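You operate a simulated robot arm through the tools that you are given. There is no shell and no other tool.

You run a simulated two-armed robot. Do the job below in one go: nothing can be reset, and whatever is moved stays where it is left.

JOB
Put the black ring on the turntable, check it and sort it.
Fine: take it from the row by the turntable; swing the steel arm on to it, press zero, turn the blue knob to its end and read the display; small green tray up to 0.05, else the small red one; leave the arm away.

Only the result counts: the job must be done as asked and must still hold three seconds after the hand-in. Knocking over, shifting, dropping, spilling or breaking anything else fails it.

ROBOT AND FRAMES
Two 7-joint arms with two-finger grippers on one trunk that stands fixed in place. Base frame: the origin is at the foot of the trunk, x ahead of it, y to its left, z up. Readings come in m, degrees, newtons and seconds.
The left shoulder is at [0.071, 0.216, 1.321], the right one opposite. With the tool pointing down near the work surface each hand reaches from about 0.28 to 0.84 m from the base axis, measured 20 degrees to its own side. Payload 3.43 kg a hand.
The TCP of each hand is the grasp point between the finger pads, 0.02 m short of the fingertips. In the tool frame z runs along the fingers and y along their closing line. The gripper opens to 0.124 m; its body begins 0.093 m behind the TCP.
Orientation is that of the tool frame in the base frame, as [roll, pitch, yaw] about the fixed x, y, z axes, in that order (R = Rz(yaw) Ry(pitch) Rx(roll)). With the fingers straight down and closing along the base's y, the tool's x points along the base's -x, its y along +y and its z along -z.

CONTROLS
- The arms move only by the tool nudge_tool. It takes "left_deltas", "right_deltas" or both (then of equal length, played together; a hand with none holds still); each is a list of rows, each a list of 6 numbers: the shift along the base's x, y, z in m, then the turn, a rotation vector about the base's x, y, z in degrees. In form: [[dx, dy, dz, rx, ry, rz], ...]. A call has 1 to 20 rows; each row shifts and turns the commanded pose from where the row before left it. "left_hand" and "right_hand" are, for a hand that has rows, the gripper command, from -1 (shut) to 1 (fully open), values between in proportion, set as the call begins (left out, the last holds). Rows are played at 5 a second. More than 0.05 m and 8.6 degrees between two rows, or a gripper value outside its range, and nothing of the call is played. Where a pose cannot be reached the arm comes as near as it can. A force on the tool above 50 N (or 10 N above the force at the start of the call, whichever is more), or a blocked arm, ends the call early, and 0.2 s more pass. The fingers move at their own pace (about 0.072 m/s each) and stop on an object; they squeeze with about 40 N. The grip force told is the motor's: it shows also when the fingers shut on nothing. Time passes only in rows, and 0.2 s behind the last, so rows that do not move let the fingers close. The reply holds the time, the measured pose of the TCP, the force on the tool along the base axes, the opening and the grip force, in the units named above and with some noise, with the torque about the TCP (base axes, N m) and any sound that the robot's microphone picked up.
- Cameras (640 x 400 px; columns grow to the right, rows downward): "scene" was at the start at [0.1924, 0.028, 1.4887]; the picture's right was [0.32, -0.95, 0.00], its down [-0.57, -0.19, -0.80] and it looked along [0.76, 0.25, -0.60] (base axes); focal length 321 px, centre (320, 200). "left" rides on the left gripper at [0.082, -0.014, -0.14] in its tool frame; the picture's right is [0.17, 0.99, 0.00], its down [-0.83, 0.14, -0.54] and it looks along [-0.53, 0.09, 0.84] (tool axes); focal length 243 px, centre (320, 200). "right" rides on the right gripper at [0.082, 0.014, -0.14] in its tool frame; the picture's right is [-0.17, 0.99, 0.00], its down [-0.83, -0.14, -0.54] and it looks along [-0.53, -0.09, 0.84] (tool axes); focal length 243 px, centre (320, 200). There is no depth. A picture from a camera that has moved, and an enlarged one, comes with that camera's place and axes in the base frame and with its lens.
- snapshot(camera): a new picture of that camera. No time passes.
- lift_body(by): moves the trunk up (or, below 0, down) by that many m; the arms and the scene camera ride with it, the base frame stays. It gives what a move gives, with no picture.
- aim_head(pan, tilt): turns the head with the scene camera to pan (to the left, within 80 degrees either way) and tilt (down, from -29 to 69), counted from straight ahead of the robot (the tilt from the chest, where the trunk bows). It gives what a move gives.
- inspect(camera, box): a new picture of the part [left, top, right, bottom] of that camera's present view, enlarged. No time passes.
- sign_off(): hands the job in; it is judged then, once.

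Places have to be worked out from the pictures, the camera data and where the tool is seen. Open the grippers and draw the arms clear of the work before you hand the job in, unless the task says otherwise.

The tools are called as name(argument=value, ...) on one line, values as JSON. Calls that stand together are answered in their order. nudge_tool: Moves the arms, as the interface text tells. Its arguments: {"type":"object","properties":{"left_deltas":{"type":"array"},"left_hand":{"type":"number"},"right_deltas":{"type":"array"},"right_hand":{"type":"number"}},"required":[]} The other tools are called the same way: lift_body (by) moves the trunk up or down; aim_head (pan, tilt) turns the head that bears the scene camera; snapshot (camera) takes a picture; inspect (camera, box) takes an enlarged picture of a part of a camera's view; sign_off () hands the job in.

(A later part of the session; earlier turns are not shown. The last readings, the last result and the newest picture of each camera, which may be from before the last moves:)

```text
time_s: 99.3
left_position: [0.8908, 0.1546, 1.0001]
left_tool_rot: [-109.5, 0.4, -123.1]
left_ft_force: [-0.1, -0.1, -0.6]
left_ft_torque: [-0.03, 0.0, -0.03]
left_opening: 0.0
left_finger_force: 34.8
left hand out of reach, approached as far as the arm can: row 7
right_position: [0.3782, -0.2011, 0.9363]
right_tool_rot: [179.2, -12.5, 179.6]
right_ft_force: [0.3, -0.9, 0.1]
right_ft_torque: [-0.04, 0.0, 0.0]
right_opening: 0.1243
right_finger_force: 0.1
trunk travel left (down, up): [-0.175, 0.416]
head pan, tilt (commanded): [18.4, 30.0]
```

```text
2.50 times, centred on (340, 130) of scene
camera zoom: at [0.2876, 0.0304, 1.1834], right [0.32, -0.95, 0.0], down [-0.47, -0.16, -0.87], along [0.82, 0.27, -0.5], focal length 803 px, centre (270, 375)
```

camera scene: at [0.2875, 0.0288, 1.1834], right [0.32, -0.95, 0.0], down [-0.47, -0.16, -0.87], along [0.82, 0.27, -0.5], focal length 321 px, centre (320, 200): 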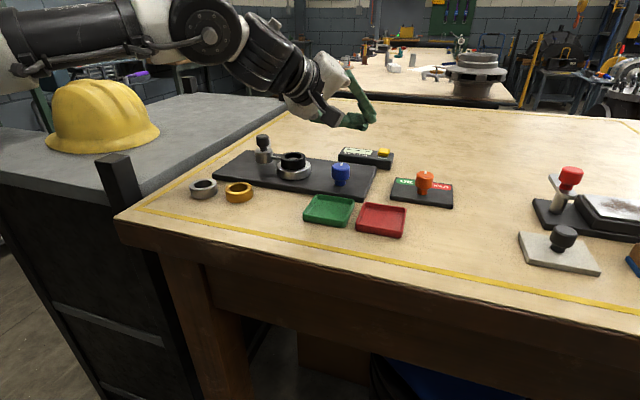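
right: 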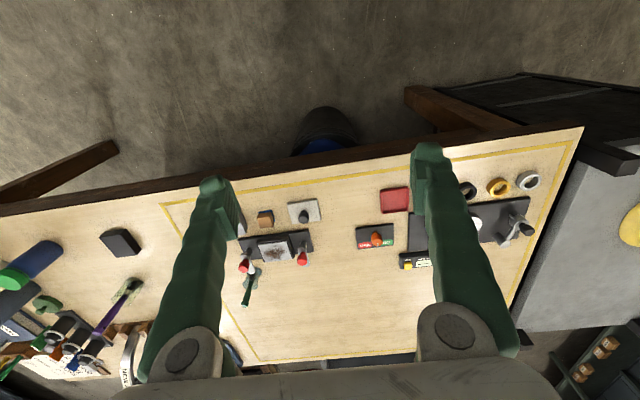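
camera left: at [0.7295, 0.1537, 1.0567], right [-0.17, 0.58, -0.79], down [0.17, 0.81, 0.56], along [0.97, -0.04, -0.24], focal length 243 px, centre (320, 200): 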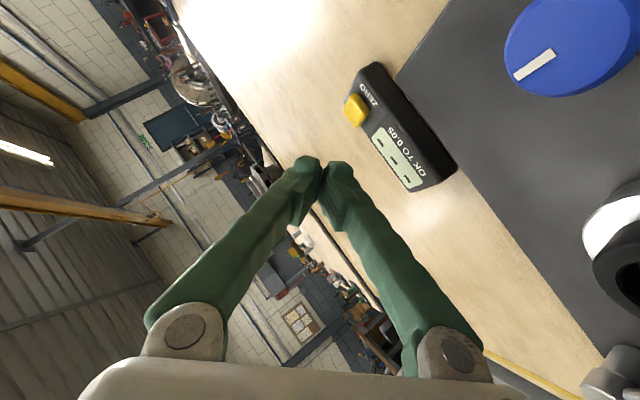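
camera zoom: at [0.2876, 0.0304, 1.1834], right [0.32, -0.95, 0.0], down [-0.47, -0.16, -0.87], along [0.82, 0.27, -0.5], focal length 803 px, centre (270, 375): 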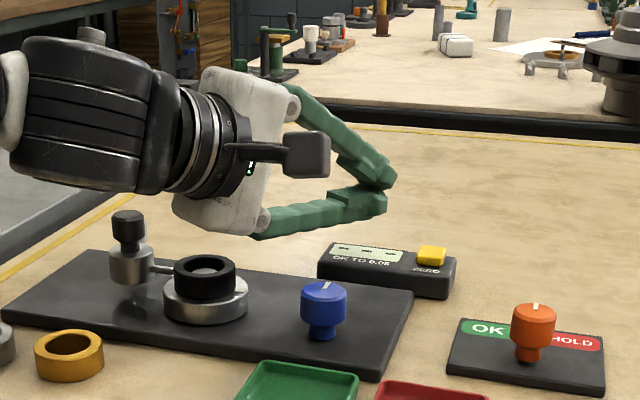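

Roll is available to about −82°; the last step hit a limit. I roll back 10° and raise a little, then open the fingers vertically to about 8.5 cm while clear of the display.

nudge_tool(left_deltas=[[-0.005, 0, 0.015, 3.95, -2.57, -1.67], [-0.005, 0, 0.015, 3.95, -2.57, -1.67], [0, 0, 0, 0, 0, 0]])

nudge_tool(left_deltas=[[0, 0, 0.005, 0, 0, 0], [0, 0, 0, 0, 0, 0], [0, 0, 0, 0, 0, 0], [0, 0, 0, 0, 0, 0]], left_hand=0.37)

inspect(camera="scene", box=[240, 50, 440, 210])

```text
time_s: 100.1
left_position: [0.8796, 0.1525, 1.0297]
left_tool_rot: [-110.3, 9.5, -126.1]
left_ft_force: [-0.5, 0.6, -0.5]
left_ft_torque: [0.01, -0.05, -0.02]
left_opening: 0.0003
left_finger_force: 34.3
right_position: [0.3779, -0.2026, 0.9369]
right_tool_rot: [179.1, -12.5, 179.6]
right_ft_force: [-0.2, -0.3, 0.7]
right_ft_torque: [0.03, 0.01, 0.0]
right_opening: 0.1239
right_finger_force: 0.1
trunk travel left (down, up): [-0.175, 0.416]
head pan, tilt (commanded): [18.4, 30.0]
```

```text
time_s: 101.1
left_position: [0.8799, 0.1518, 1.0353]
left_tool_rot: [-110.3, 9.4, -126.0]
left_ft_force: [0.1, 0.0, -0.2]
left_ft_torque: [0.02, -0.02, -0.03]
left_opening: 0.085
left_finger_force: 0.1
right_position: [0.377, -0.2017, 0.9361]
right_tool_rot: [179.2, -12.5, 179.5]
right_ft_force: [-0.4, -0.2, -1.1]
right_ft_torque: [0.0, 0.0, 0.02]
right_opening: 0.1239
right_finger_force: 0.1
trunk travel left (down, up): [-0.175, 0.416]
head pan, tilt (commanded): [18.4, 30.0]
```

```text
2.50 times, centred on (340, 130) of scene
camera zoom: at [0.287, 0.0292, 1.1836], right [0.32, -0.95, 0.0], down [-0.47, -0.16, -0.87], along [0.82, 0.27, -0.5], focal length 803 px, centre (270, 375)
```

zoom: 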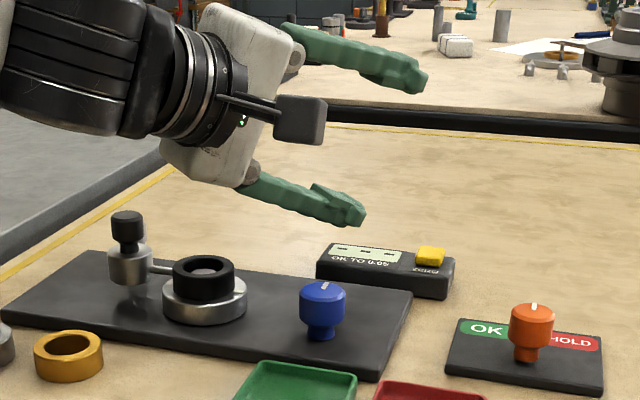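

The lower finger now extends down with its tip at about (0.886, 0.159, 0.98). I tilt 4° more and move so that this finger tip comes above the button.

nudge_tool(left_deltas=[[0, 0, 0, -2.15, -3.37, 0], [0.0068, -0.0117, -0.003, 0, 0, 0], [0.0068, -0.0117, -0.003, 0, 0, 0], [0.0068, -0.0117, -0.003, 0, 0, 0], [0.0068, -0.0117, -0.003, 0, 0, 0], [0.0068, -0.0117, -0.003, 0, 0, 0]])

inspect(camera="scene", box=[280, 80, 440, 200])

snapshot(camera="left")

```text
time_s: 102.5
left_position: [0.9063, 0.1051, 1.0212]
left_tool_rot: [-106.1, 9.9, -125.4]
left_ft_force: [0.0, -0.1, 0.3]
left_ft_torque: [-0.02, 0.02, -0.01]
left_opening: 0.0851
left_finger_force: 0.1
left hand out of reach, approached as far as the arm can: row 6
right_position: [0.3776, -0.2028, 0.9355]
right_tool_rot: [179.2, -12.5, 179.6]
right_ft_force: [0.1, -0.9, -0.1]
right_ft_torque: [-0.01, 0.03, 0.01]
right_opening: 0.1238
right_finger_force: 0.1
trunk travel left (down, up): [-0.175, 0.416]
head pan, tilt (commanded): [18.4, 30.0]
```

```text
3.33 times, centred on (360, 140) of scene
camera zoom: at [0.2869, 0.0291, 1.1836], right [0.32, -0.95, 0.0], down [-0.47, -0.16, -0.87], along [0.82, 0.27, -0.5], focal length 1070 px, centre (187, 400)
```

zoom: 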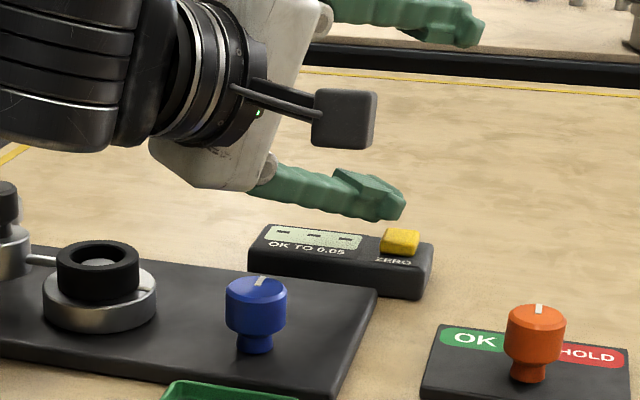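

```text
taken
camera left: at [0.7484, 0.1092, 1.0577], right [-0.22, 0.16, -0.96], down [0.02, 0.99, 0.16], along [0.97, 0.02, -0.22], focal length 243 px, centre (320, 200)
```

left: 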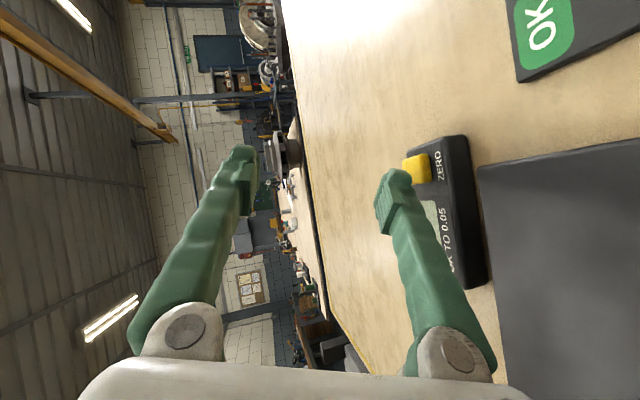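

The tip end is about 1 cm short of the button's centre, but already over its edge. Lowering frees a bit of reach, so I lower and creep toward it.

nudge_tool(left_deltas=[[0, 0, -0.008, 0, 0, 0], [0.002, -0.004, -0.002, 0, 0, 0], [0.002, -0.004, -0.001, 0, 0, 0], [0, 0, 0, 0, 0, 0]])

inspect(camera="left", box=[350, 120, 510, 240])

inspect(camera="scene", box=[340, 110, 440, 190])

```text
time_s: 103.5
left_position: [0.9083, 0.1024, 1.0089]
left_tool_rot: [-106.0, 10.0, -125.4]
left_ft_force: [-0.9, 1.1, 0.4]
left_ft_torque: [0.01, -0.01, 0.03]
left_opening: 0.085
left_finger_force: 0.1
left hand out of reach, approached as far as the arm can: row 3
right_position: [0.3778, -0.2018, 0.9366]
right_tool_rot: [179.2, -12.5, 179.7]
right_ft_force: [0.5, 0.0, -0.1]
right_ft_torque: [-0.01, 0.0, -0.02]
right_opening: 0.124
right_finger_force: 0.1
trunk travel left (down, up): [-0.175, 0.416]
head pan, tilt (commanded): [18.4, 30.0]
```

```text
3.33 times, centred on (430, 180) of left
camera zoom: at [0.7498, 0.1056, 1.0449], right [-0.22, 0.16, -0.96], down [0.02, 0.99, 0.16], along [0.97, 0.02, -0.22], focal length 809 px, centre (-47, 267)
```

zoom: 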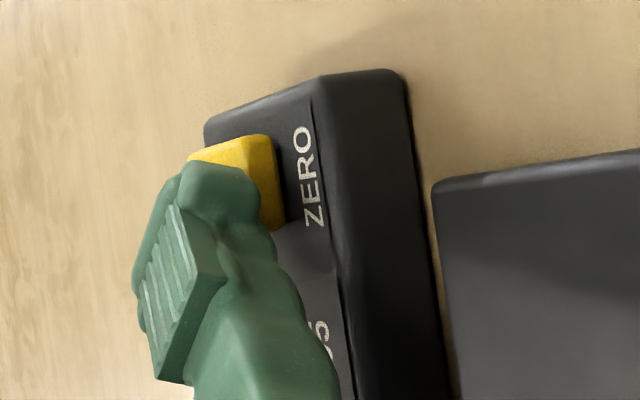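

```text
5.00 times, centred on (390, 150) of scene
camera zoom: at [0.2869, 0.0291, 1.1836], right [0.32, -0.95, 0.0], down [-0.47, -0.16, -0.87], along [0.82, 0.27, -0.5], focal length 1606 px, centre (-30, 450)
```

zoom: 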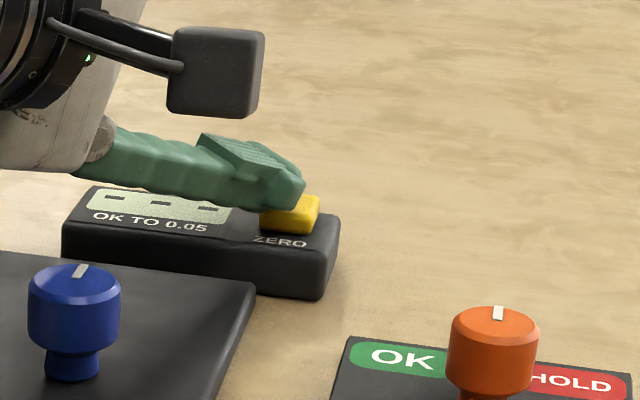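

The lower finger tip is now over the button. I press down in small steps, watching force, sound and display.

nudge_tool(left_deltas=[[0, -0.001, -0.003, 0, 0, 0], [0, -0.001, -0.003, 0, 0, 0], [0, 0, 0, 0, 0, 0]])

inspect(camera="scene", box=[340, 110, 440, 190])

inspect(camera="left", box=[350, 120, 510, 240])

```text
time_s: 104.3
left_position: [0.9078, 0.1008, 1.0007]
left_tool_rot: [-106.1, 9.8, -125.5]
left_ft_force: [-0.5, 0.0, -0.3]
left_ft_torque: [-0.02, 0.01, -0.02]
left_opening: 0.085
left_finger_force: 0.0
right_position: [0.3781, -0.2015, 0.9367]
right_tool_rot: [179.2, -12.5, 179.6]
right_ft_force: [0.9, -0.6, 0.2]
right_ft_torque: [0.0, 0.02, -0.01]
right_opening: 0.1243
right_finger_force: 0.1
trunk travel left (down, up): [-0.175, 0.416]
head pan, tilt (commanded): [18.4, 30.0]
```

```text
5.00 times, centred on (390, 150) of scene
camera zoom: at [0.2869, 0.0291, 1.1836], right [0.32, -0.95, 0.0], down [-0.47, -0.16, -0.87], along [0.82, 0.27, -0.5], focal length 1606 px, centre (-30, 450)
```

zoom: 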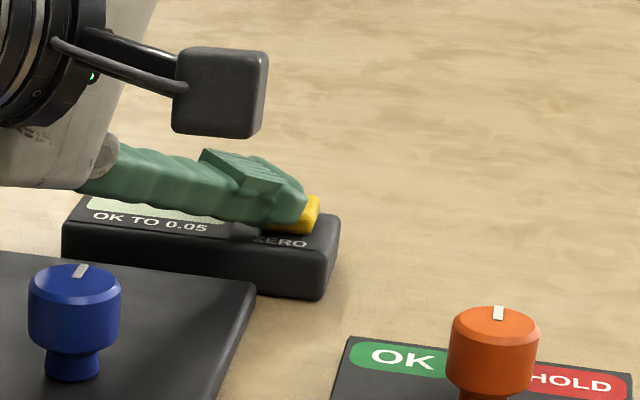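

```text
3.33 times, centred on (430, 180) of left
camera zoom: at [0.7496, 0.104, 1.0392], right [-0.22, 0.16, -0.96], down [0.02, 0.99, 0.16], along [0.97, 0.02, -0.22], focal length 809 px, centre (-47, 267)
```

zoom: 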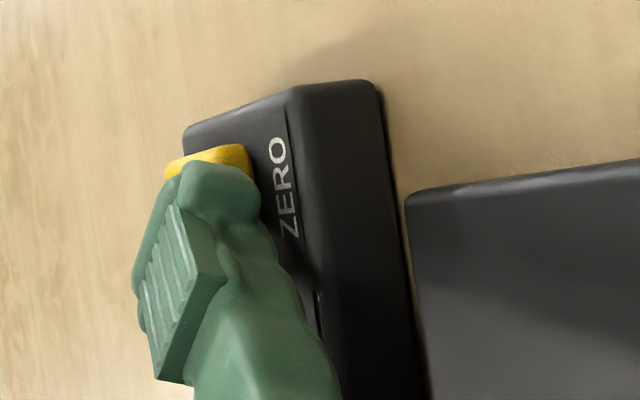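

The finger comes down just in front of the button, so the button lies nearer x≈0.928. I lift and back off a little, tilt to about 80° and open the fingers fully, which keeps the hand body high enough above the blue knob and gains the missing centimetre.

nudge_tool(left_deltas=[[-0.004, 0.003, 0.012, 0, 0, 0], [-0.008, 0.006, 0.015, 0, 0, 0], [-0.005, 0.003, 0.012, -1.62, -2.52, 0], [0, 0, 0, -1.62, -2.52, 0], [0, 0, 0, 0, 0, 0]])

nudge_tool(left_deltas=[[0, 0, 0, 0, 0, 0], [0, 0, 0, 0, 0, 0], [0, 0, 0, 0, 0, 0]], left_hand=1)

inspect(camera="scene", box=[240, 50, 440, 210])

```text
time_s: 105.5
left_position: [0.891, 0.1113, 1.041]
left_tool_rot: [-100.0, 9.9, -124.3]
left_ft_force: [0.3, -0.2, 0.7]
left_ft_torque: [-0.01, 0.03, 0.0]
left_opening: 0.085
left_finger_force: 0.0
right_position: [0.3772, -0.2026, 0.936]
right_tool_rot: [179.2, -12.4, 179.6]
right_ft_force: [-0.1, -0.2, 0.2]
right_ft_torque: [-0.02, 0.02, 0.0]
right_opening: 0.1238
right_finger_force: 0.1
trunk travel left (down, up): [-0.175, 0.416]
head pan, tilt (commanded): [18.4, 30.0]
```

```text
time_s: 106.3
left_position: [0.8908, 0.1126, 1.0404]
left_tool_rot: [-100.1, 10.1, -124.4]
left_ft_force: [0.4, 0.4, -0.2]
left_ft_torque: [0.01, -0.04, -0.01]
left_opening: 0.1239
left_finger_force: 0.1
right_position: [0.377, -0.203, 0.9361]
right_tool_rot: [179.2, -12.5, 179.6]
right_ft_force: [0.1, -0.3, -0.4]
right_ft_torque: [-0.01, 0.04, 0.0]
right_opening: 0.1242
right_finger_force: 0.1
trunk travel left (down, up): [-0.175, 0.416]
head pan, tilt (commanded): [18.4, 30.0]
```

```text
2.50 times, centred on (340, 130) of scene
camera zoom: at [0.287, 0.0291, 1.1836], right [0.32, -0.95, 0.0], down [-0.47, -0.16, -0.87], along [0.82, 0.27, -0.5], focal length 803 px, centre (270, 375)
```

zoom: 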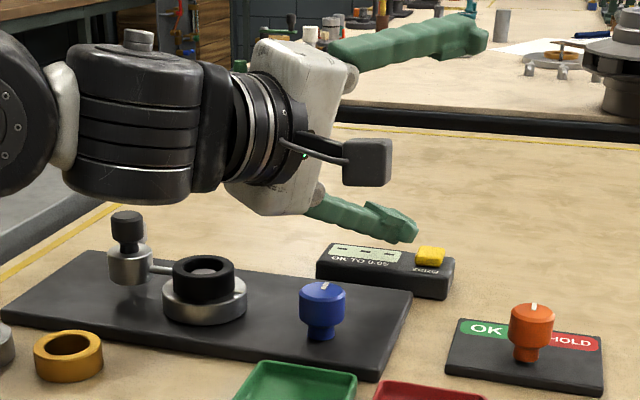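

Now I bring the lower finger tip over the button (x≈0.928) with small steps.

nudge_tool(left_deltas=[[0.008, -0.006, -0.004, 0, 0, 0], [0.008, -0.006, -0.004, 0, 0, 0], [0.008, -0.006, -0.002, 0, 0, 0], [0, 0, 0, 0, 0, 0]])

inspect(camera="scene", box=[300, 100, 440, 200])

inspect(camera="left", box=[370, 100, 530, 220])

```text
time_s: 107.3
left_position: [0.9143, 0.0934, 1.0314]
left_tool_rot: [-100.1, 10.1, -124.4]
left_ft_force: [0.0, 0.5, -0.1]
left_ft_torque: [-0.01, -0.02, -0.01]
left_opening: 0.124
left_finger_force: 0.0
right_position: [0.3768, -0.2041, 0.9365]
right_tool_rot: [179.3, -12.5, 179.6]
right_ft_force: [0.8, 0.6, 0.5]
right_ft_torque: [0.0, 0.01, -0.01]
right_opening: 0.124
right_finger_force: 0.0
trunk travel left (down, up): [-0.175, 0.416]
head pan, tilt (commanded): [18.4, 30.0]
```

```text
4.00 times, centred on (370, 150) of scene
camera zoom: at [0.2869, 0.0293, 1.1836], right [0.32, -0.95, 0.0], down [-0.47, -0.16, -0.87], along [0.82, 0.27, -0.5], focal length 1285 px, centre (120, 400)
```

zoom: 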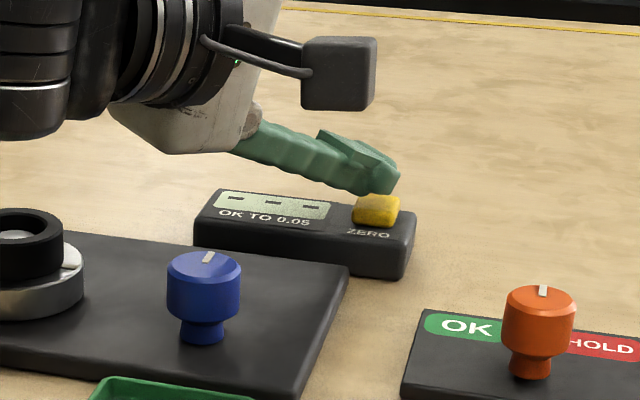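

```text
3.33 times, centred on (450, 160) of left
camera zoom: at [0.754, 0.0992, 1.0543], right [-0.14, 0.1, -0.98], down [0.01, 0.99, 0.1], along [0.99, 0.01, -0.14], focal length 809 px, centre (-113, 333)
```

zoom: 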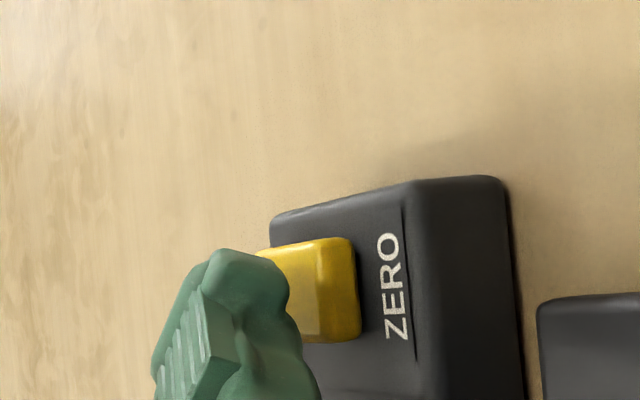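

The lower finger tip is squarely above the button now with no reach problem. I press straight down in small steps.

nudge_tool(left_deltas=[[0, 0, -0.003, 0, 0, 0], [0, 0, -0.002, 0, 0, 0], [0, 0, 0, 0, 0, 0]])

inspect(camera="scene", box=[300, 100, 440, 200])

```text
time_s: 108.1
left_position: [0.9152, 0.0928, 1.0257]
left_tool_rot: [-99.9, 10.0, -124.4]
left_ft_force: [-0.1, 0.2, -0.5]
left_ft_torque: [0.0, -0.01, -0.03]
left_opening: 0.1241
left_finger_force: 0.2
right_position: [0.3774, -0.2008, 0.9364]
right_tool_rot: [179.2, -12.5, 179.6]
right_ft_force: [0.0, -0.4, -0.6]
right_ft_torque: [0.01, 0.01, 0.01]
right_opening: 0.1243
right_finger_force: 0.0
trunk travel left (down, up): [-0.175, 0.416]
head pan, tilt (commanded): [18.4, 30.0]
```

```text
4.00 times, centred on (370, 150) of scene
camera zoom: at [0.2869, 0.0292, 1.1836], right [0.32, -0.95, 0.0], down [-0.47, -0.16, -0.87], along [0.82, 0.27, -0.5], focal length 1285 px, centre (120, 400)
```

zoom: 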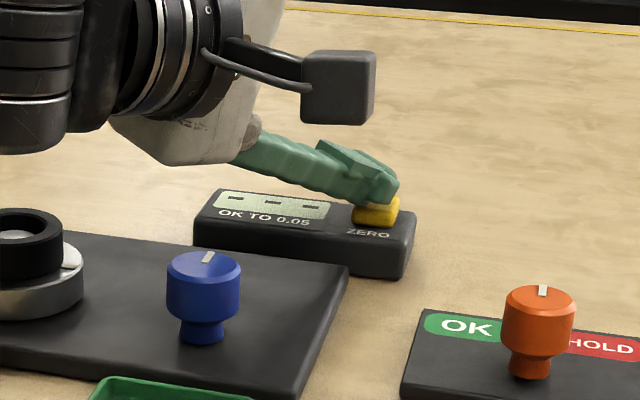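

nudge_tool(left_deltas=[[0, 0, -0.002, 0, 0, 0], [0, 0, -0.002, 0, 0, 0], [0, 0, 0, 0, 0, 0]])

inspect(camera="scene", box=[340, 120, 420, 180])

```text
time_s: 108.9
left_position: [0.9146, 0.0927, 1.0226]
left_tool_rot: [-100.2, 10.1, -124.3]
left_ft_force: [0.3, 0.3, 0.5]
left_ft_torque: [0.0, -0.02, 0.01]
left_opening: 0.1241
left_finger_force: 0.0
right_position: [0.3763, -0.2023, 0.9361]
right_tool_rot: [179.1, -12.5, 179.7]
right_ft_force: [-0.3, -0.5, 0.7]
right_ft_torque: [-0.01, -0.01, 0.0]
right_opening: 0.124
right_finger_force: 0.1
trunk travel left (down, up): [-0.175, 0.416]
head pan, tilt (commanded): [18.4, 30.0]
```

```text
6.67 times, centred on (380, 150) of scene
camera zoom: at [0.287, 0.0291, 1.1836], right [0.32, -0.95, 0.0], down [-0.47, -0.16, -0.87], along [0.82, 0.27, -0.5], focal length 2141 px, centre (-80, 533)
```

zoom: 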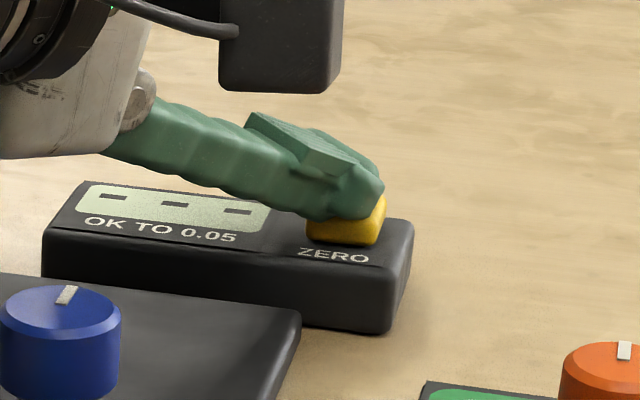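

nudge_tool(left_deltas=[[0, 0, -0.0015, 0, 0, 0], [0, 0, -0.0015, 0, 0, 0], [0, 0, 0, 0, 0, 0]])

inspect(camera="scene", box=[340, 120, 420, 180])

```text
time_s: 109.7
left_position: [0.9142, 0.0938, 1.0188]
left_tool_rot: [-100.1, 10.0, -124.5]
left_ft_force: [-0.1, 0.6, 1.0]
left_ft_torque: [-0.02, -0.02, 0.01]
left_opening: 0.1234
left_finger_force: 0.0
right_position: [0.3773, -0.2018, 0.9361]
right_tool_rot: [179.2, -12.5, 179.6]
right_ft_force: [-0.4, -0.5, 0.8]
right_ft_torque: [-0.02, 0.02, 0.0]
right_opening: 0.124
right_finger_force: 0.0
trunk travel left (down, up): [-0.175, 0.416]
head pan, tilt (commanded): [18.4, 30.0]
```

```text
6.67 times, centred on (380, 150) of scene
camera zoom: at [0.2869, 0.0291, 1.1836], right [0.32, -0.95, 0.0], down [-0.47, -0.16, -0.87], along [0.82, 0.27, -0.5], focal length 2141 px, centre (-80, 533)
```

zoom: 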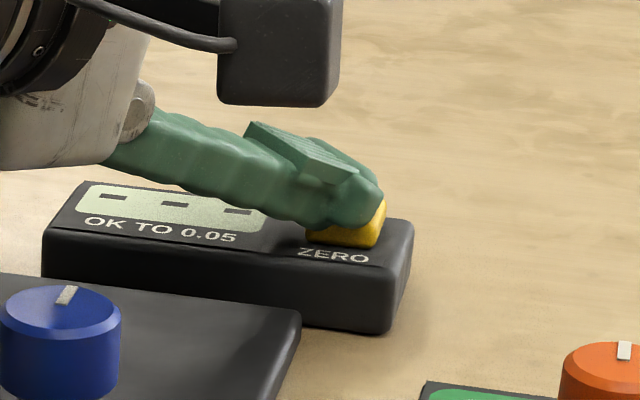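

Contact begins (opening slightly pushed, ~1 N up). I press further.

nudge_tool(left_deltas=[[0, 0, -0.002, 0, 0, 0], [0, 0, -0.002, 0, 0, 0], [0, 0, 0, 0, 0, 0]])

inspect(camera="scene", box=[340, 120, 420, 180])

```text
time_s: 110.5
left_position: [0.9156, 0.0929, 1.0159]
left_tool_rot: [-100.1, 10.0, -124.3]
left_ft_force: [-0.6, -0.1, 1.4]
left_ft_torque: [0.0, -0.03, -0.01]
left_opening: 0.1229
left_finger_force: 0.0
right_position: [0.3771, -0.2017, 0.9368]
right_tool_rot: [179.1, -12.5, 179.6]
right_ft_force: [-0.6, -0.1, -0.5]
right_ft_torque: [0.0, 0.03, 0.03]
right_opening: 0.1239
right_finger_force: 0.0
trunk travel left (down, up): [-0.175, 0.416]
head pan, tilt (commanded): [18.4, 30.0]
heard: click
```

```text
6.67 times, centred on (380, 150) of scene
camera zoom: at [0.2868, 0.0291, 1.1837], right [0.32, -0.95, 0.0], down [-0.47, -0.16, -0.87], along [0.82, 0.27, -0.5], focal length 2141 px, centre (-80, 533)
```

zoom: 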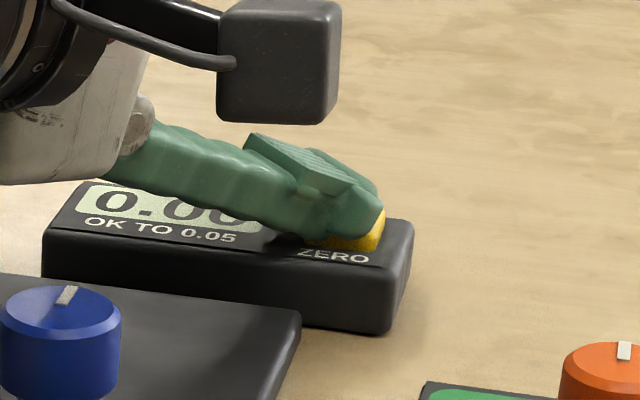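

A click was heard and the display reads 0.00: zeroed. I lift off the button straight up and retract.

nudge_tool(left_deltas=[[0, 0, 0.01, 0, 0, 0], [-0.002, 0.002, 0.015, 0, 0, 0], [-0.015, 0.01, 0.015, 0, 0, 0], [-0.025, 0.015, 0.01, 0, 0, 0], [-0.025, 0.015, 0.01, 0, 0, 0], [-0.025, 0.015, 0.01, 0, 0, 0]])

inspect(camera="scene", box=[230, 100, 430, 220])

```text
time_s: 111.9
left_position: [0.8224, 0.1524, 1.0853]
left_tool_rot: [-100.1, 10.0, -124.4]
left_ft_force: [-0.6, 0.0, -1.5]
left_ft_torque: [-0.02, 0.02, -0.02]
left_opening: 0.1241
left_finger_force: 0.1
right_position: [0.3771, -0.2028, 0.937]
right_tool_rot: [179.3, -12.5, 179.7]
right_ft_force: [0.6, 0.3, 0.1]
right_ft_torque: [-0.01, -0.02, 0.02]
right_opening: 0.1241
right_finger_force: 0.1
trunk travel left (down, up): [-0.175, 0.416]
head pan, tilt (commanded): [18.4, 30.0]
```

```text
3.20 times, centred on (330, 160) of scene
camera zoom: at [0.2868, 0.0295, 1.1836], right [0.32, -0.95, 0.0], down [-0.47, -0.16, -0.87], along [0.82, 0.27, -0.5], focal length 1028 px, centre (288, 328)
```

zoom: 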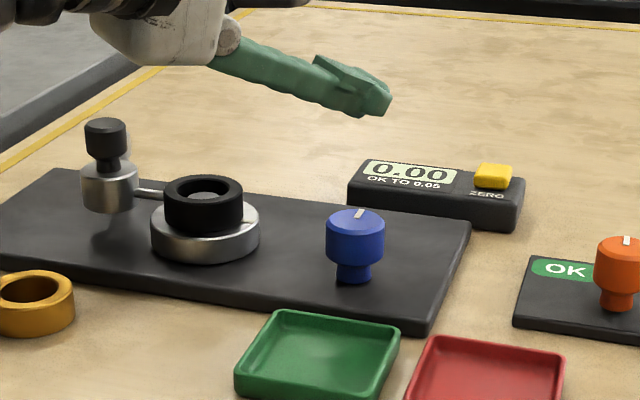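

Display shows 0.00 and everything else is untouched. Now for the blue knob: I roll the hand back to level closing (+80°), narrowing the fingers to 6 cm, at this safe height.

nudge_tool(left_deltas=[[-0.01, 0.005, 0.005, 6.64, -4.25, -1.38], [-0.01, 0.005, 0.005, 6.64, -4.25, -1.38], [-0.01, 0.005, 0.005, 6.64, -4.25, -1.38], [0, 0, 0, 6.64, -4.25, -1.38], [0, 0, 0, 6.64, -4.25, -1.38], [0, 0, 0, 6.64, -4.25, -1.38], [0, 0, 0, 6.64, -4.25, -1.38], [0, 0, 0, 6.64, -4.25, -1.38], [0, 0, 0, 6.64, -4.25, -1.38], [0, 0, 0, 6.64, -4.25, -1.38]], left_hand=-0.03)

lift_body(by=0.1)

snapshot(camera="scene")

```text
time_s: 114.1
left_position: [0.7931, 0.1653, 1.0996]
left_tool_rot: [178.1, 80.1, 145.5]
left_ft_force: [0.6, -0.3, -0.6]
left_ft_torque: [0.0, -0.04, -0.02]
left_opening: 0.0602
left_finger_force: 0.1
right_position: [0.3771, -0.2029, 0.9361]
right_tool_rot: [179.2, -12.4, 179.6]
right_ft_force: [0.4, 0.3, -0.9]
right_ft_torque: [0.0, -0.01, 0.03]
right_opening: 0.124
right_finger_force: 0.0
trunk travel left (down, up): [-0.175, 0.416]
head pan, tilt (commanded): [18.4, 30.0]
```

```text
time_s: 115.4
left_position: [0.793, 0.1662, 1.1987]
left_tool_rot: [179.1, 80.0, 146.5]
left_ft_force: [-0.2, 0.6, 0.3]
left_ft_torque: [0.02, 0.02, -0.01]
left_opening: 0.0602
left_finger_force: 0.0
right_position: [0.3753, -0.2012, 1.0376]
right_tool_rot: [179.2, -11.9, 179.5]
right_ft_force: [0.7, -0.6, 0.2]
right_ft_torque: [0.01, 0.01, -0.01]
right_opening: 0.1241
right_finger_force: 0.1
trunk travel left (down, up): [-0.275, 0.316]
head pan, tilt (commanded): [18.4, 30.0]
```

```text
taken
camera scene: at [0.252, 0.0291, 1.2946], right [0.32, -0.95, 0.0], down [-0.47, -0.16, -0.87], along [0.82, 0.27, -0.5], focal length 321 px, centre (320, 200)
```

scene: 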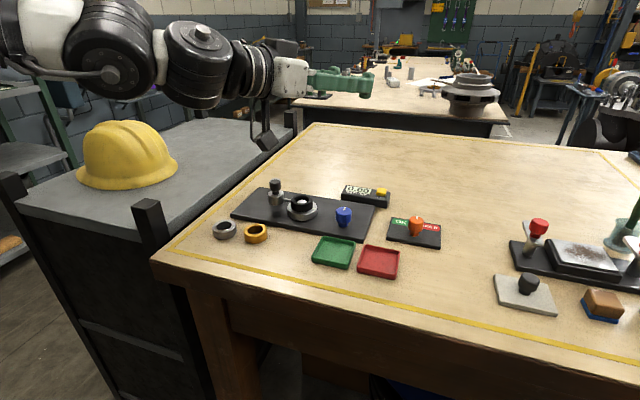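

Orientation is level again. I reduce the tilt to 50° and come down to z≈1.04 above the blue knob.

nudge_tool(left_deltas=[[0, 0, -0.02, 4.14, 6.26, 0], [0, 0, -0.02, 4.14, 6.26, 0], [0, 0, -0.025, 4.14, 6.26, 0], [-0.003, -0.002, -0.03, 4.14, 6.26, 0], [-0.003, -0.003, -0.03, 0, 0, 0], [-0.003, -0.003, -0.03, 0, 0, 0]])

snapshot(camera="left")

inspect(camera="scene", box=[260, 120, 420, 240])

```text
time_s: 116.8
left_position: [0.7852, 0.1577, 1.0431]
left_tool_rot: [179.1, 50.0, 146.5]
left_ft_force: [0.5, -0.5, -0.2]
left_ft_torque: [0.02, -0.02, -0.05]
left_opening: 0.0601
left_finger_force: 0.0
right_position: [0.3757, -0.202, 1.0378]
right_tool_rot: [179.2, -11.9, 179.5]
right_ft_force: [-0.2, 0.6, -0.1]
right_ft_torque: [0.01, 0.03, -0.04]
right_opening: 0.124
right_finger_force: 0.1
trunk travel left (down, up): [-0.275, 0.316]
head pan, tilt (commanded): [18.4, 30.0]
```

```text
taken
camera left: at [0.6432, 0.2334, 1.0712], right [0.45, 0.89, -0.12], down [0.17, 0.04, 0.98], along [0.88, -0.46, -0.13], focal length 243 px, centre (320, 200)
```

left: 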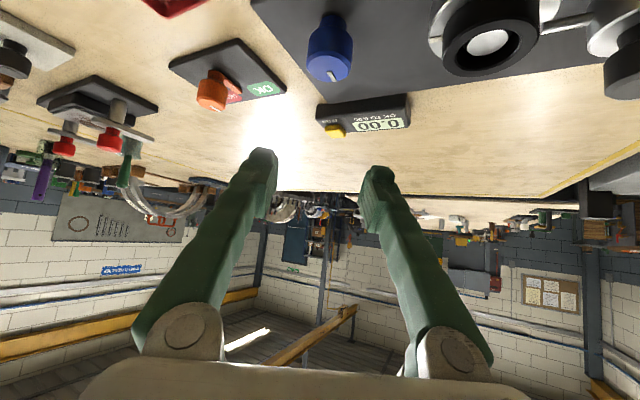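

```text
3.33 times, centred on (340, 180) of scene
camera zoom: at [0.2523, 0.0289, 1.2946], right [0.32, -0.95, 0.0], down [-0.47, -0.16, -0.87], along [0.82, 0.27, -0.5], focal length 1070 px, centre (253, 267)
```

zoom: 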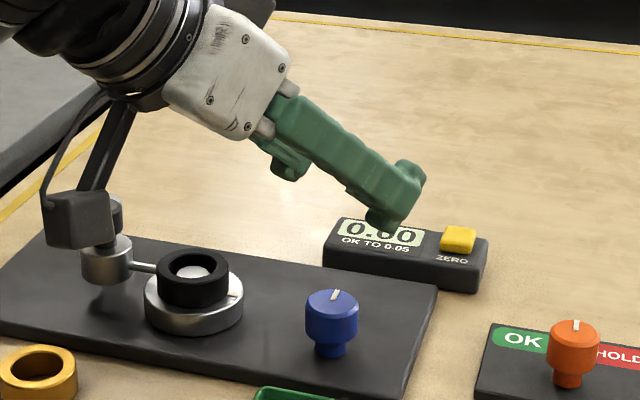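

inspect(camera="left", box=[280, 0, 400, 90])

inspect(camera="scene", box=[330, 195, 370, 230])

```text
4.44 times, centred on (340, 45) of left
camera zoom: at [0.6432, 0.2334, 1.0712], right [0.45, 0.89, -0.12], down [0.17, 0.04, 0.98], along [0.88, -0.46, -0.13], focal length 1078 px, centre (231, 889)
```

zoom: 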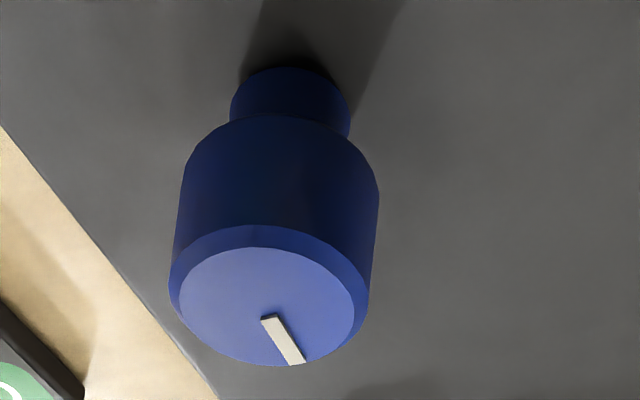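

```text
11.43 times, centred on (350, 212) of scene
camera zoom: at [0.2523, 0.0289, 1.2946], right [0.32, -0.95, 0.0], down [-0.47, -0.16, -0.87], along [0.82, 0.27, -0.5], focal length 3670 px, centre (-23, 57)
```

zoom: 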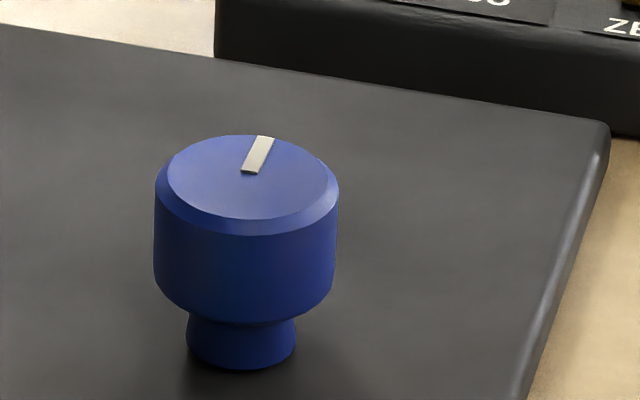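

Knob centre triangulates to (0.777, 0.1545), top z≈0.959, radius 16 mm. I align the hand axis over it and descend with open fingers to z 0.953 around the knob head.

nudge_tool(left_deltas=[[-0.008, -0.0035, -0.01, 0, 0, 0], [0, 0, -0.025, 0, 0, 0], [0, 0, -0.025, 0, 0, 0], [0, 0, -0.015, 0, 0, 0], [0, 0, 0, 0, 0, 0]])

inspect(camera="left", box=[240, 90, 400, 210])

inspect(camera="scene", box=[290, 150, 410, 240])

```text
time_s: 118.0
left_position: [0.7753, 0.1529, 0.9702]
left_tool_rot: [179.0, 50.1, 146.5]
left_ft_force: [-0.8, 0.7, 0.2]
left_ft_torque: [-0.02, -0.02, -0.02]
left_opening: 0.0602
left_finger_force: 0.1
right_position: [0.3758, -0.2026, 1.0369]
right_tool_rot: [179.2, -11.9, 179.5]
right_ft_force: [-0.1, 0.2, 0.2]
right_ft_torque: [0.0, -0.01, 0.02]
right_opening: 0.1243
right_finger_force: 0.0
trunk travel left (down, up): [-0.275, 0.316]
head pan, tilt (commanded): [18.4, 30.0]
```

```text
3.33 times, centred on (320, 150) of left
camera zoom: at [0.6344, 0.2295, 0.9966], right [0.45, 0.89, -0.12], down [0.17, 0.04, 0.98], along [0.88, -0.46, -0.13], focal length 809 px, centre (320, 367)
```

zoom: 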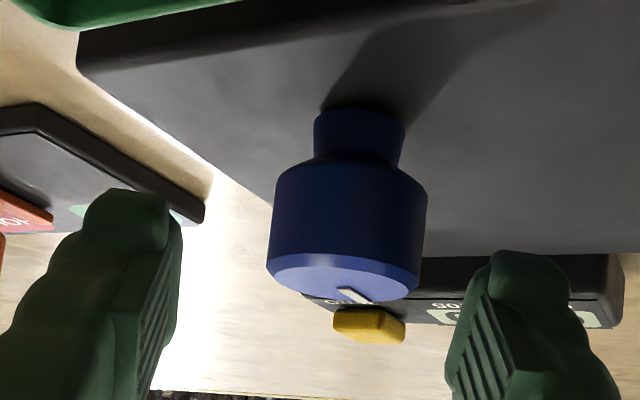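

```text
4.44 times, centred on (350, 195) of scene
camera zoom: at [0.2515, 0.0291, 1.2948], right [0.32, -0.95, 0.0], down [-0.47, -0.16, -0.87], along [0.82, 0.27, -0.5], focal length 1427 px, centre (187, 222)
```

zoom: 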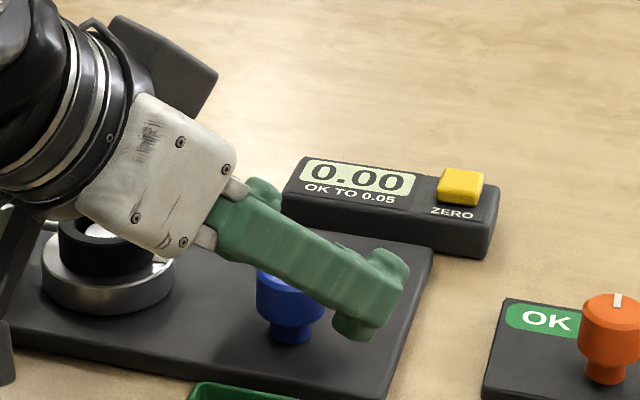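

The knob sits between the fingers about 2 mm off the mid-plane. I correct that and lower to the grasp height.

nudge_tool(left_deltas=[[0.0013, 0.0019, -0.006, 0, 0, 0], [0, 0, -0.006, 0, 0, 0], [0, 0, -0.004, 0, 0, 0], [0, 0, 0, 0, 0, 0]], left_hand=-0.3)

inspect(camera="left", box=[240, 100, 400, 220])

inspect(camera="scene", box=[310, 170, 410, 240])

```text
time_s: 119.0
left_position: [0.7769, 0.1561, 0.9535]
left_tool_rot: [178.9, 50.1, 146.6]
left_ft_force: [0.2, -0.6, -0.6]
left_ft_torque: [0.01, -0.01, -0.01]
left_opening: 0.0435
left_finger_force: 0.0
right_position: [0.3757, -0.2021, 1.0372]
right_tool_rot: [179.2, -11.9, 179.5]
right_ft_force: [-0.4, -0.1, 0.5]
right_ft_torque: [-0.01, 0.01, -0.01]
right_opening: 0.1239
right_finger_force: 0.1
trunk travel left (down, up): [-0.275, 0.316]
head pan, tilt (commanded): [18.4, 30.0]
```

```text
3.33 times, centred on (320, 160) of left
camera zoom: at [0.6354, 0.232, 0.9804], right [0.45, 0.89, -0.12], down [0.17, 0.04, 0.98], along [0.88, -0.46, -0.13], focal length 809 px, centre (320, 333)
```

zoom: 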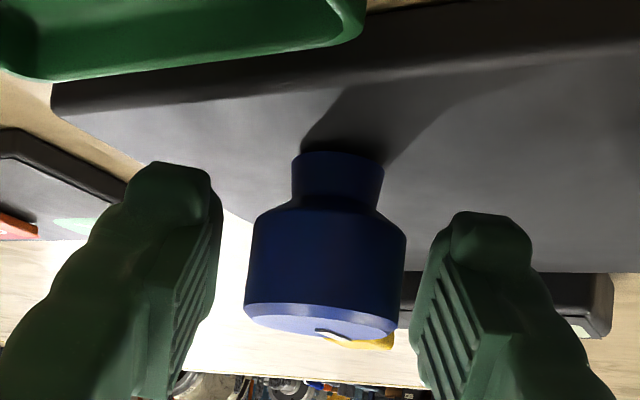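

```text
5.71 times, centred on (360, 205) of scene
camera zoom: at [0.2516, 0.0291, 1.2948], right [0.32, -0.95, 0.0], down [-0.47, -0.16, -0.87], along [0.82, 0.27, -0.5], focal length 1835 px, centre (91, 171)
```

zoom: 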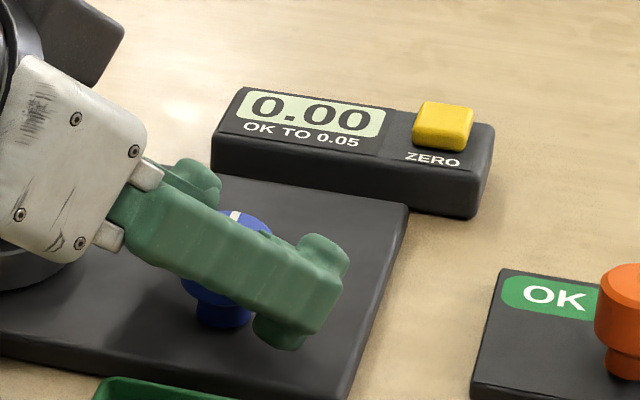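

nudge_tool(left_deltas=[[0.0006, 0.0009, 0, 0, 0, 0], [0, 0, 0, 0, 0, 0], [0, 0, 0, 0, 0, 0]], left_hand=-1)

inspect(camera="left", box=[240, 100, 400, 220])

```text
time_s: 119.8
left_position: [0.7775, 0.1563, 0.9529]
left_tool_rot: [179.1, 50.0, 146.4]
left_ft_force: [-0.1, -3.5, -2.4]
left_ft_torque: [-0.14, -0.09, 0.0]
left_opening: 0.031
left_finger_force: 44.9
right_position: [0.3755, -0.2021, 1.0379]
right_tool_rot: [179.2, -11.9, 179.5]
right_ft_force: [0.0, 0.0, 0.1]
right_ft_torque: [-0.01, 0.01, -0.01]
right_opening: 0.1238
right_finger_force: 0.1
trunk travel left (down, up): [-0.275, 0.316]
head pan, tilt (commanded): [18.4, 30.0]
```

```text
3.33 times, centred on (320, 160) of left
camera zoom: at [0.6358, 0.2325, 0.9804], right [0.45, 0.89, -0.12], down [0.17, 0.04, 0.98], along [0.88, -0.46, -0.13], focal length 809 px, centre (320, 333)
```

zoom: 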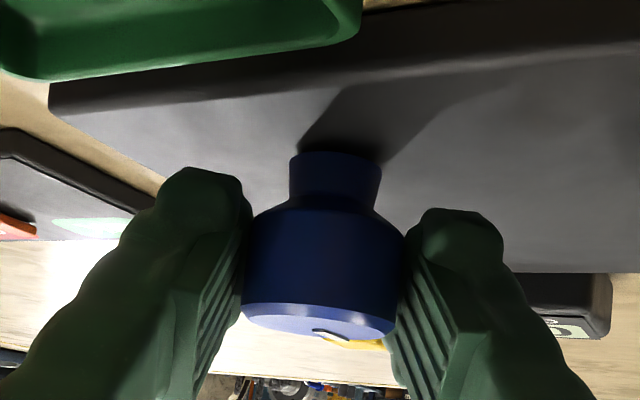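

Gripped on the knob (opening 0.031, small side force). I test the turning direction with +6° about z (counter-clockwise from above).

nudge_tool(left_deltas=[[0, 0, 0, 0, 0, 3], [0, 0, 0, 0, 0, 3], [0, 0, 0, 0, 0, 0]])

inspect(camera="scene", box=[270, 165, 410, 245])

```text
time_s: 120.6
left_position: [0.7763, 0.1562, 0.9533]
left_tool_rot: [178.9, 50.0, 152.5]
left_ft_force: [-4.0, -4.6, -5.0]
left_ft_torque: [-0.09, 0.2, -0.16]
left_opening: 0.0309
left_finger_force: 44.7
right_position: [0.376, -0.2028, 1.039]
right_tool_rot: [179.2, -12.0, 179.6]
right_ft_force: [0.5, -0.1, 0.5]
right_ft_torque: [0.03, 0.0, 0.02]
right_opening: 0.1241
right_finger_force: 0.2
trunk travel left (down, up): [-0.275, 0.316]
head pan, tilt (commanded): [18.4, 30.0]
```

```text
4.57 times, centred on (340, 205) of scene
camera zoom: at [0.2516, 0.0286, 1.2948], right [0.32, -0.95, 0.0], down [-0.47, -0.16, -0.87], along [0.82, 0.27, -0.5], focal length 1468 px, centre (229, 177)
```

zoom: 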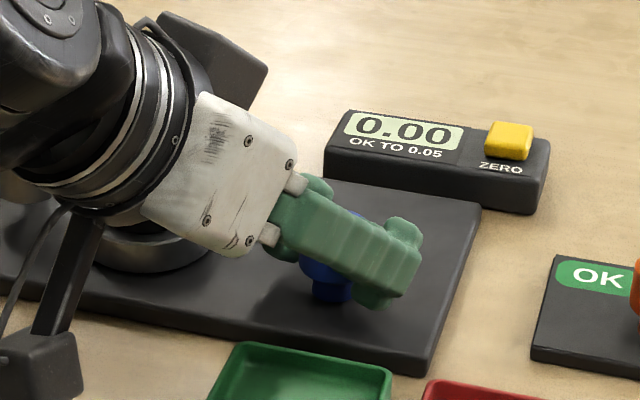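

snapshot(camera="left")

inspect(camera="left", box=[280, 150, 380, 220])

```text
taken
camera left: at [0.6284, 0.217, 0.9806], right [0.35, 0.93, -0.12], down [0.17, 0.06, 0.98], along [0.92, -0.36, -0.13], focal length 243 px, centre (320, 200)
```

left: 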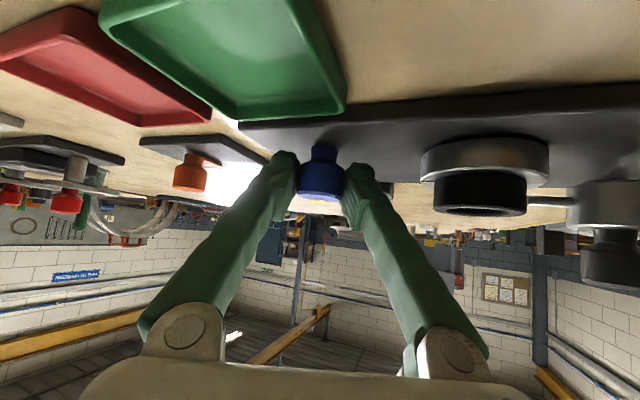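

```text
5.71 times, centred on (330, 185) of left
camera zoom: at [0.6284, 0.217, 0.9806], right [0.35, 0.93, -0.12], down [0.17, 0.06, 0.98], along [0.92, -0.36, -0.13], focal length 1386 px, centre (263, 286)
```

zoom: 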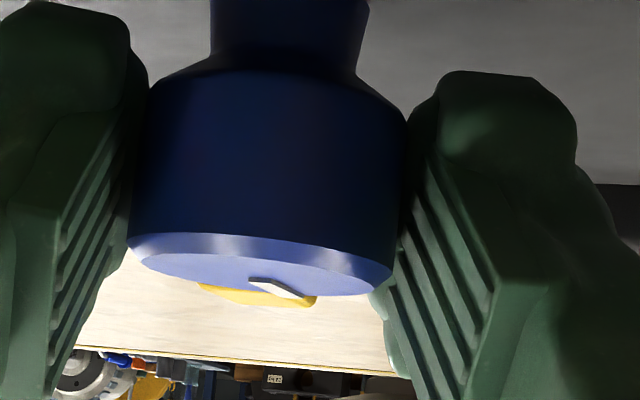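

nudge_tool(left_deltas=[[0, 0, 0, 0, 0, 3], [0, 0, 0, 0, 0, 3], [0, 0, 0, 0, 0, 0]])

inspect(camera="left", box=[280, 150, 380, 220])

inspect(camera="scene", box=[330, 165, 410, 215])

```text
time_s: 121.4
left_position: [0.7766, 0.1562, 0.9529]
left_tool_rot: [179.1, 50.0, 158.5]
left_ft_force: [-7.8, -8.3, -4.3]
left_ft_torque: [-0.1, 0.06, -0.28]
left_opening: 0.0303
left_finger_force: 45.5
right_position: [0.3747, -0.2029, 1.039]
right_tool_rot: [179.2, -11.9, 179.6]
right_ft_force: [0.0, 0.0, 0.6]
right_ft_torque: [0.02, 0.0, -0.02]
right_opening: 0.124
right_finger_force: 0.0
trunk travel left (down, up): [-0.275, 0.316]
head pan, tilt (commanded): [18.4, 30.0]
```

```text
5.71 times, centred on (330, 185) of left
camera zoom: at [0.6228, 0.2007, 0.9807], right [0.25, 0.96, -0.12], down [0.16, 0.08, 0.98], along [0.95, -0.27, -0.13], focal length 1386 px, centre (263, 286)
```

zoom: 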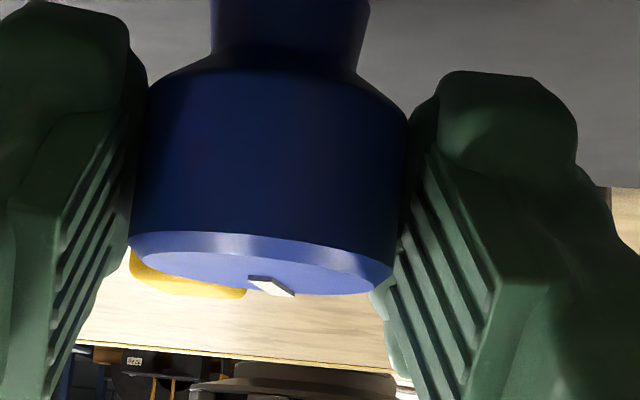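

```text
8.00 times, centred on (370, 190) of scene
camera zoom: at [0.2512, 0.0283, 1.2948], right [0.32, -0.95, 0.0], down [-0.47, -0.16, -0.87], along [0.82, 0.27, -0.5], focal length 2569 px, centre (-80, 280)
```

zoom: 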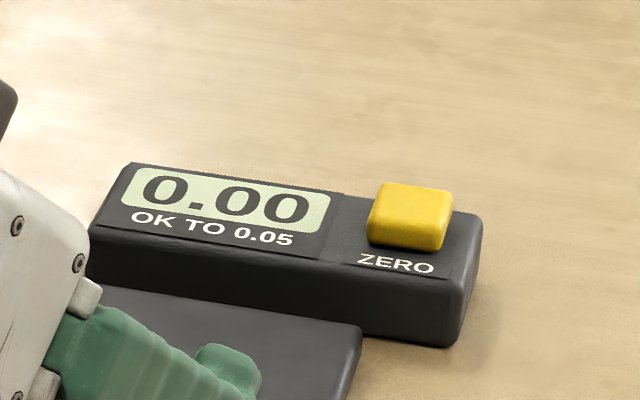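

Resistance grows proportionally (−0.16 → −0.28 Nm) and the display stays 0.00: that is the start stop. I turn the other way (clockwise).

nudge_tool(left_deltas=[[0, 0, 0, 0, 0, -6], [0, 0, 0, 0, 0, -6], [0, 0, 0, 0, 0, -4], [0, 0, 0, 0, 0, -4], [0, 0, 0, 0, 0, -4], [0, 0, 0, 0, 0, 0]])

inspect(camera="left", box=[280, 150, 380, 220])

inspect(camera="scene", box=[270, 165, 410, 245])

```text
time_s: 122.8
left_position: [0.7775, 0.1562, 0.9543]
left_tool_rot: [179.0, 50.1, 134.4]
left_ft_force: [-6.0, -2.7, -5.6]
left_ft_torque: [0.15, 0.16, -0.02]
left_opening: 0.0306
left_finger_force: 45.2
right_position: [0.3752, -0.202, 1.0374]
right_tool_rot: [179.1, -11.9, 179.4]
right_ft_force: [-0.5, -0.4, 0.1]
right_ft_torque: [-0.05, 0.02, 0.01]
right_opening: 0.1237
right_finger_force: 0.1
trunk travel left (down, up): [-0.275, 0.316]
head pan, tilt (commanded): [18.4, 30.0]
```

```text
5.71 times, centred on (330, 185) of left
camera zoom: at [0.6546, 0.2609, 0.9808], right [0.62, 0.78, -0.12], down [0.18, 0.01, 0.98], along [0.76, -0.63, -0.13], focal length 1386 px, centre (263, 286)
```

zoom: 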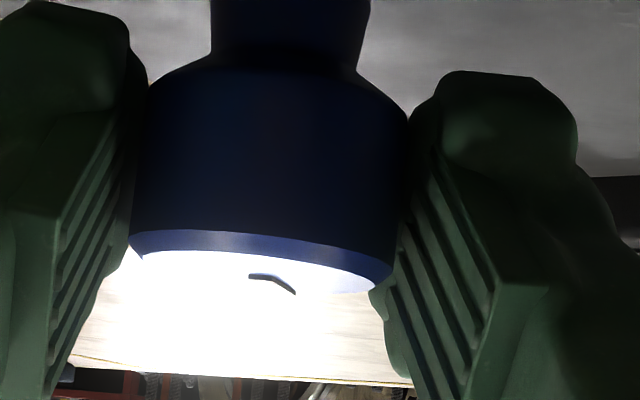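

```text
4.57 times, centred on (340, 205) of scene
camera zoom: at [0.2516, 0.0288, 1.2948], right [0.32, -0.95, 0.0], down [-0.47, -0.16, -0.87], along [0.82, 0.27, -0.5], focal length 1468 px, centre (229, 177)
```

zoom: 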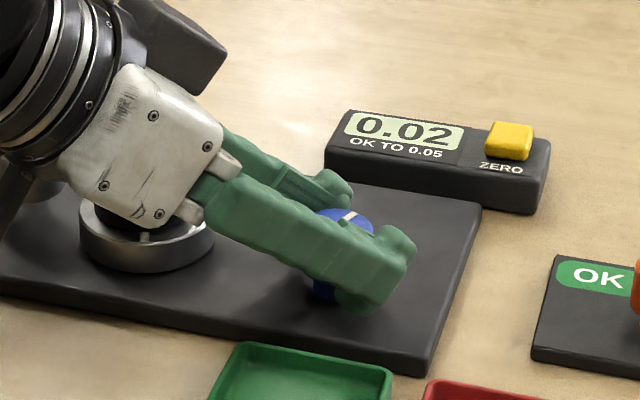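

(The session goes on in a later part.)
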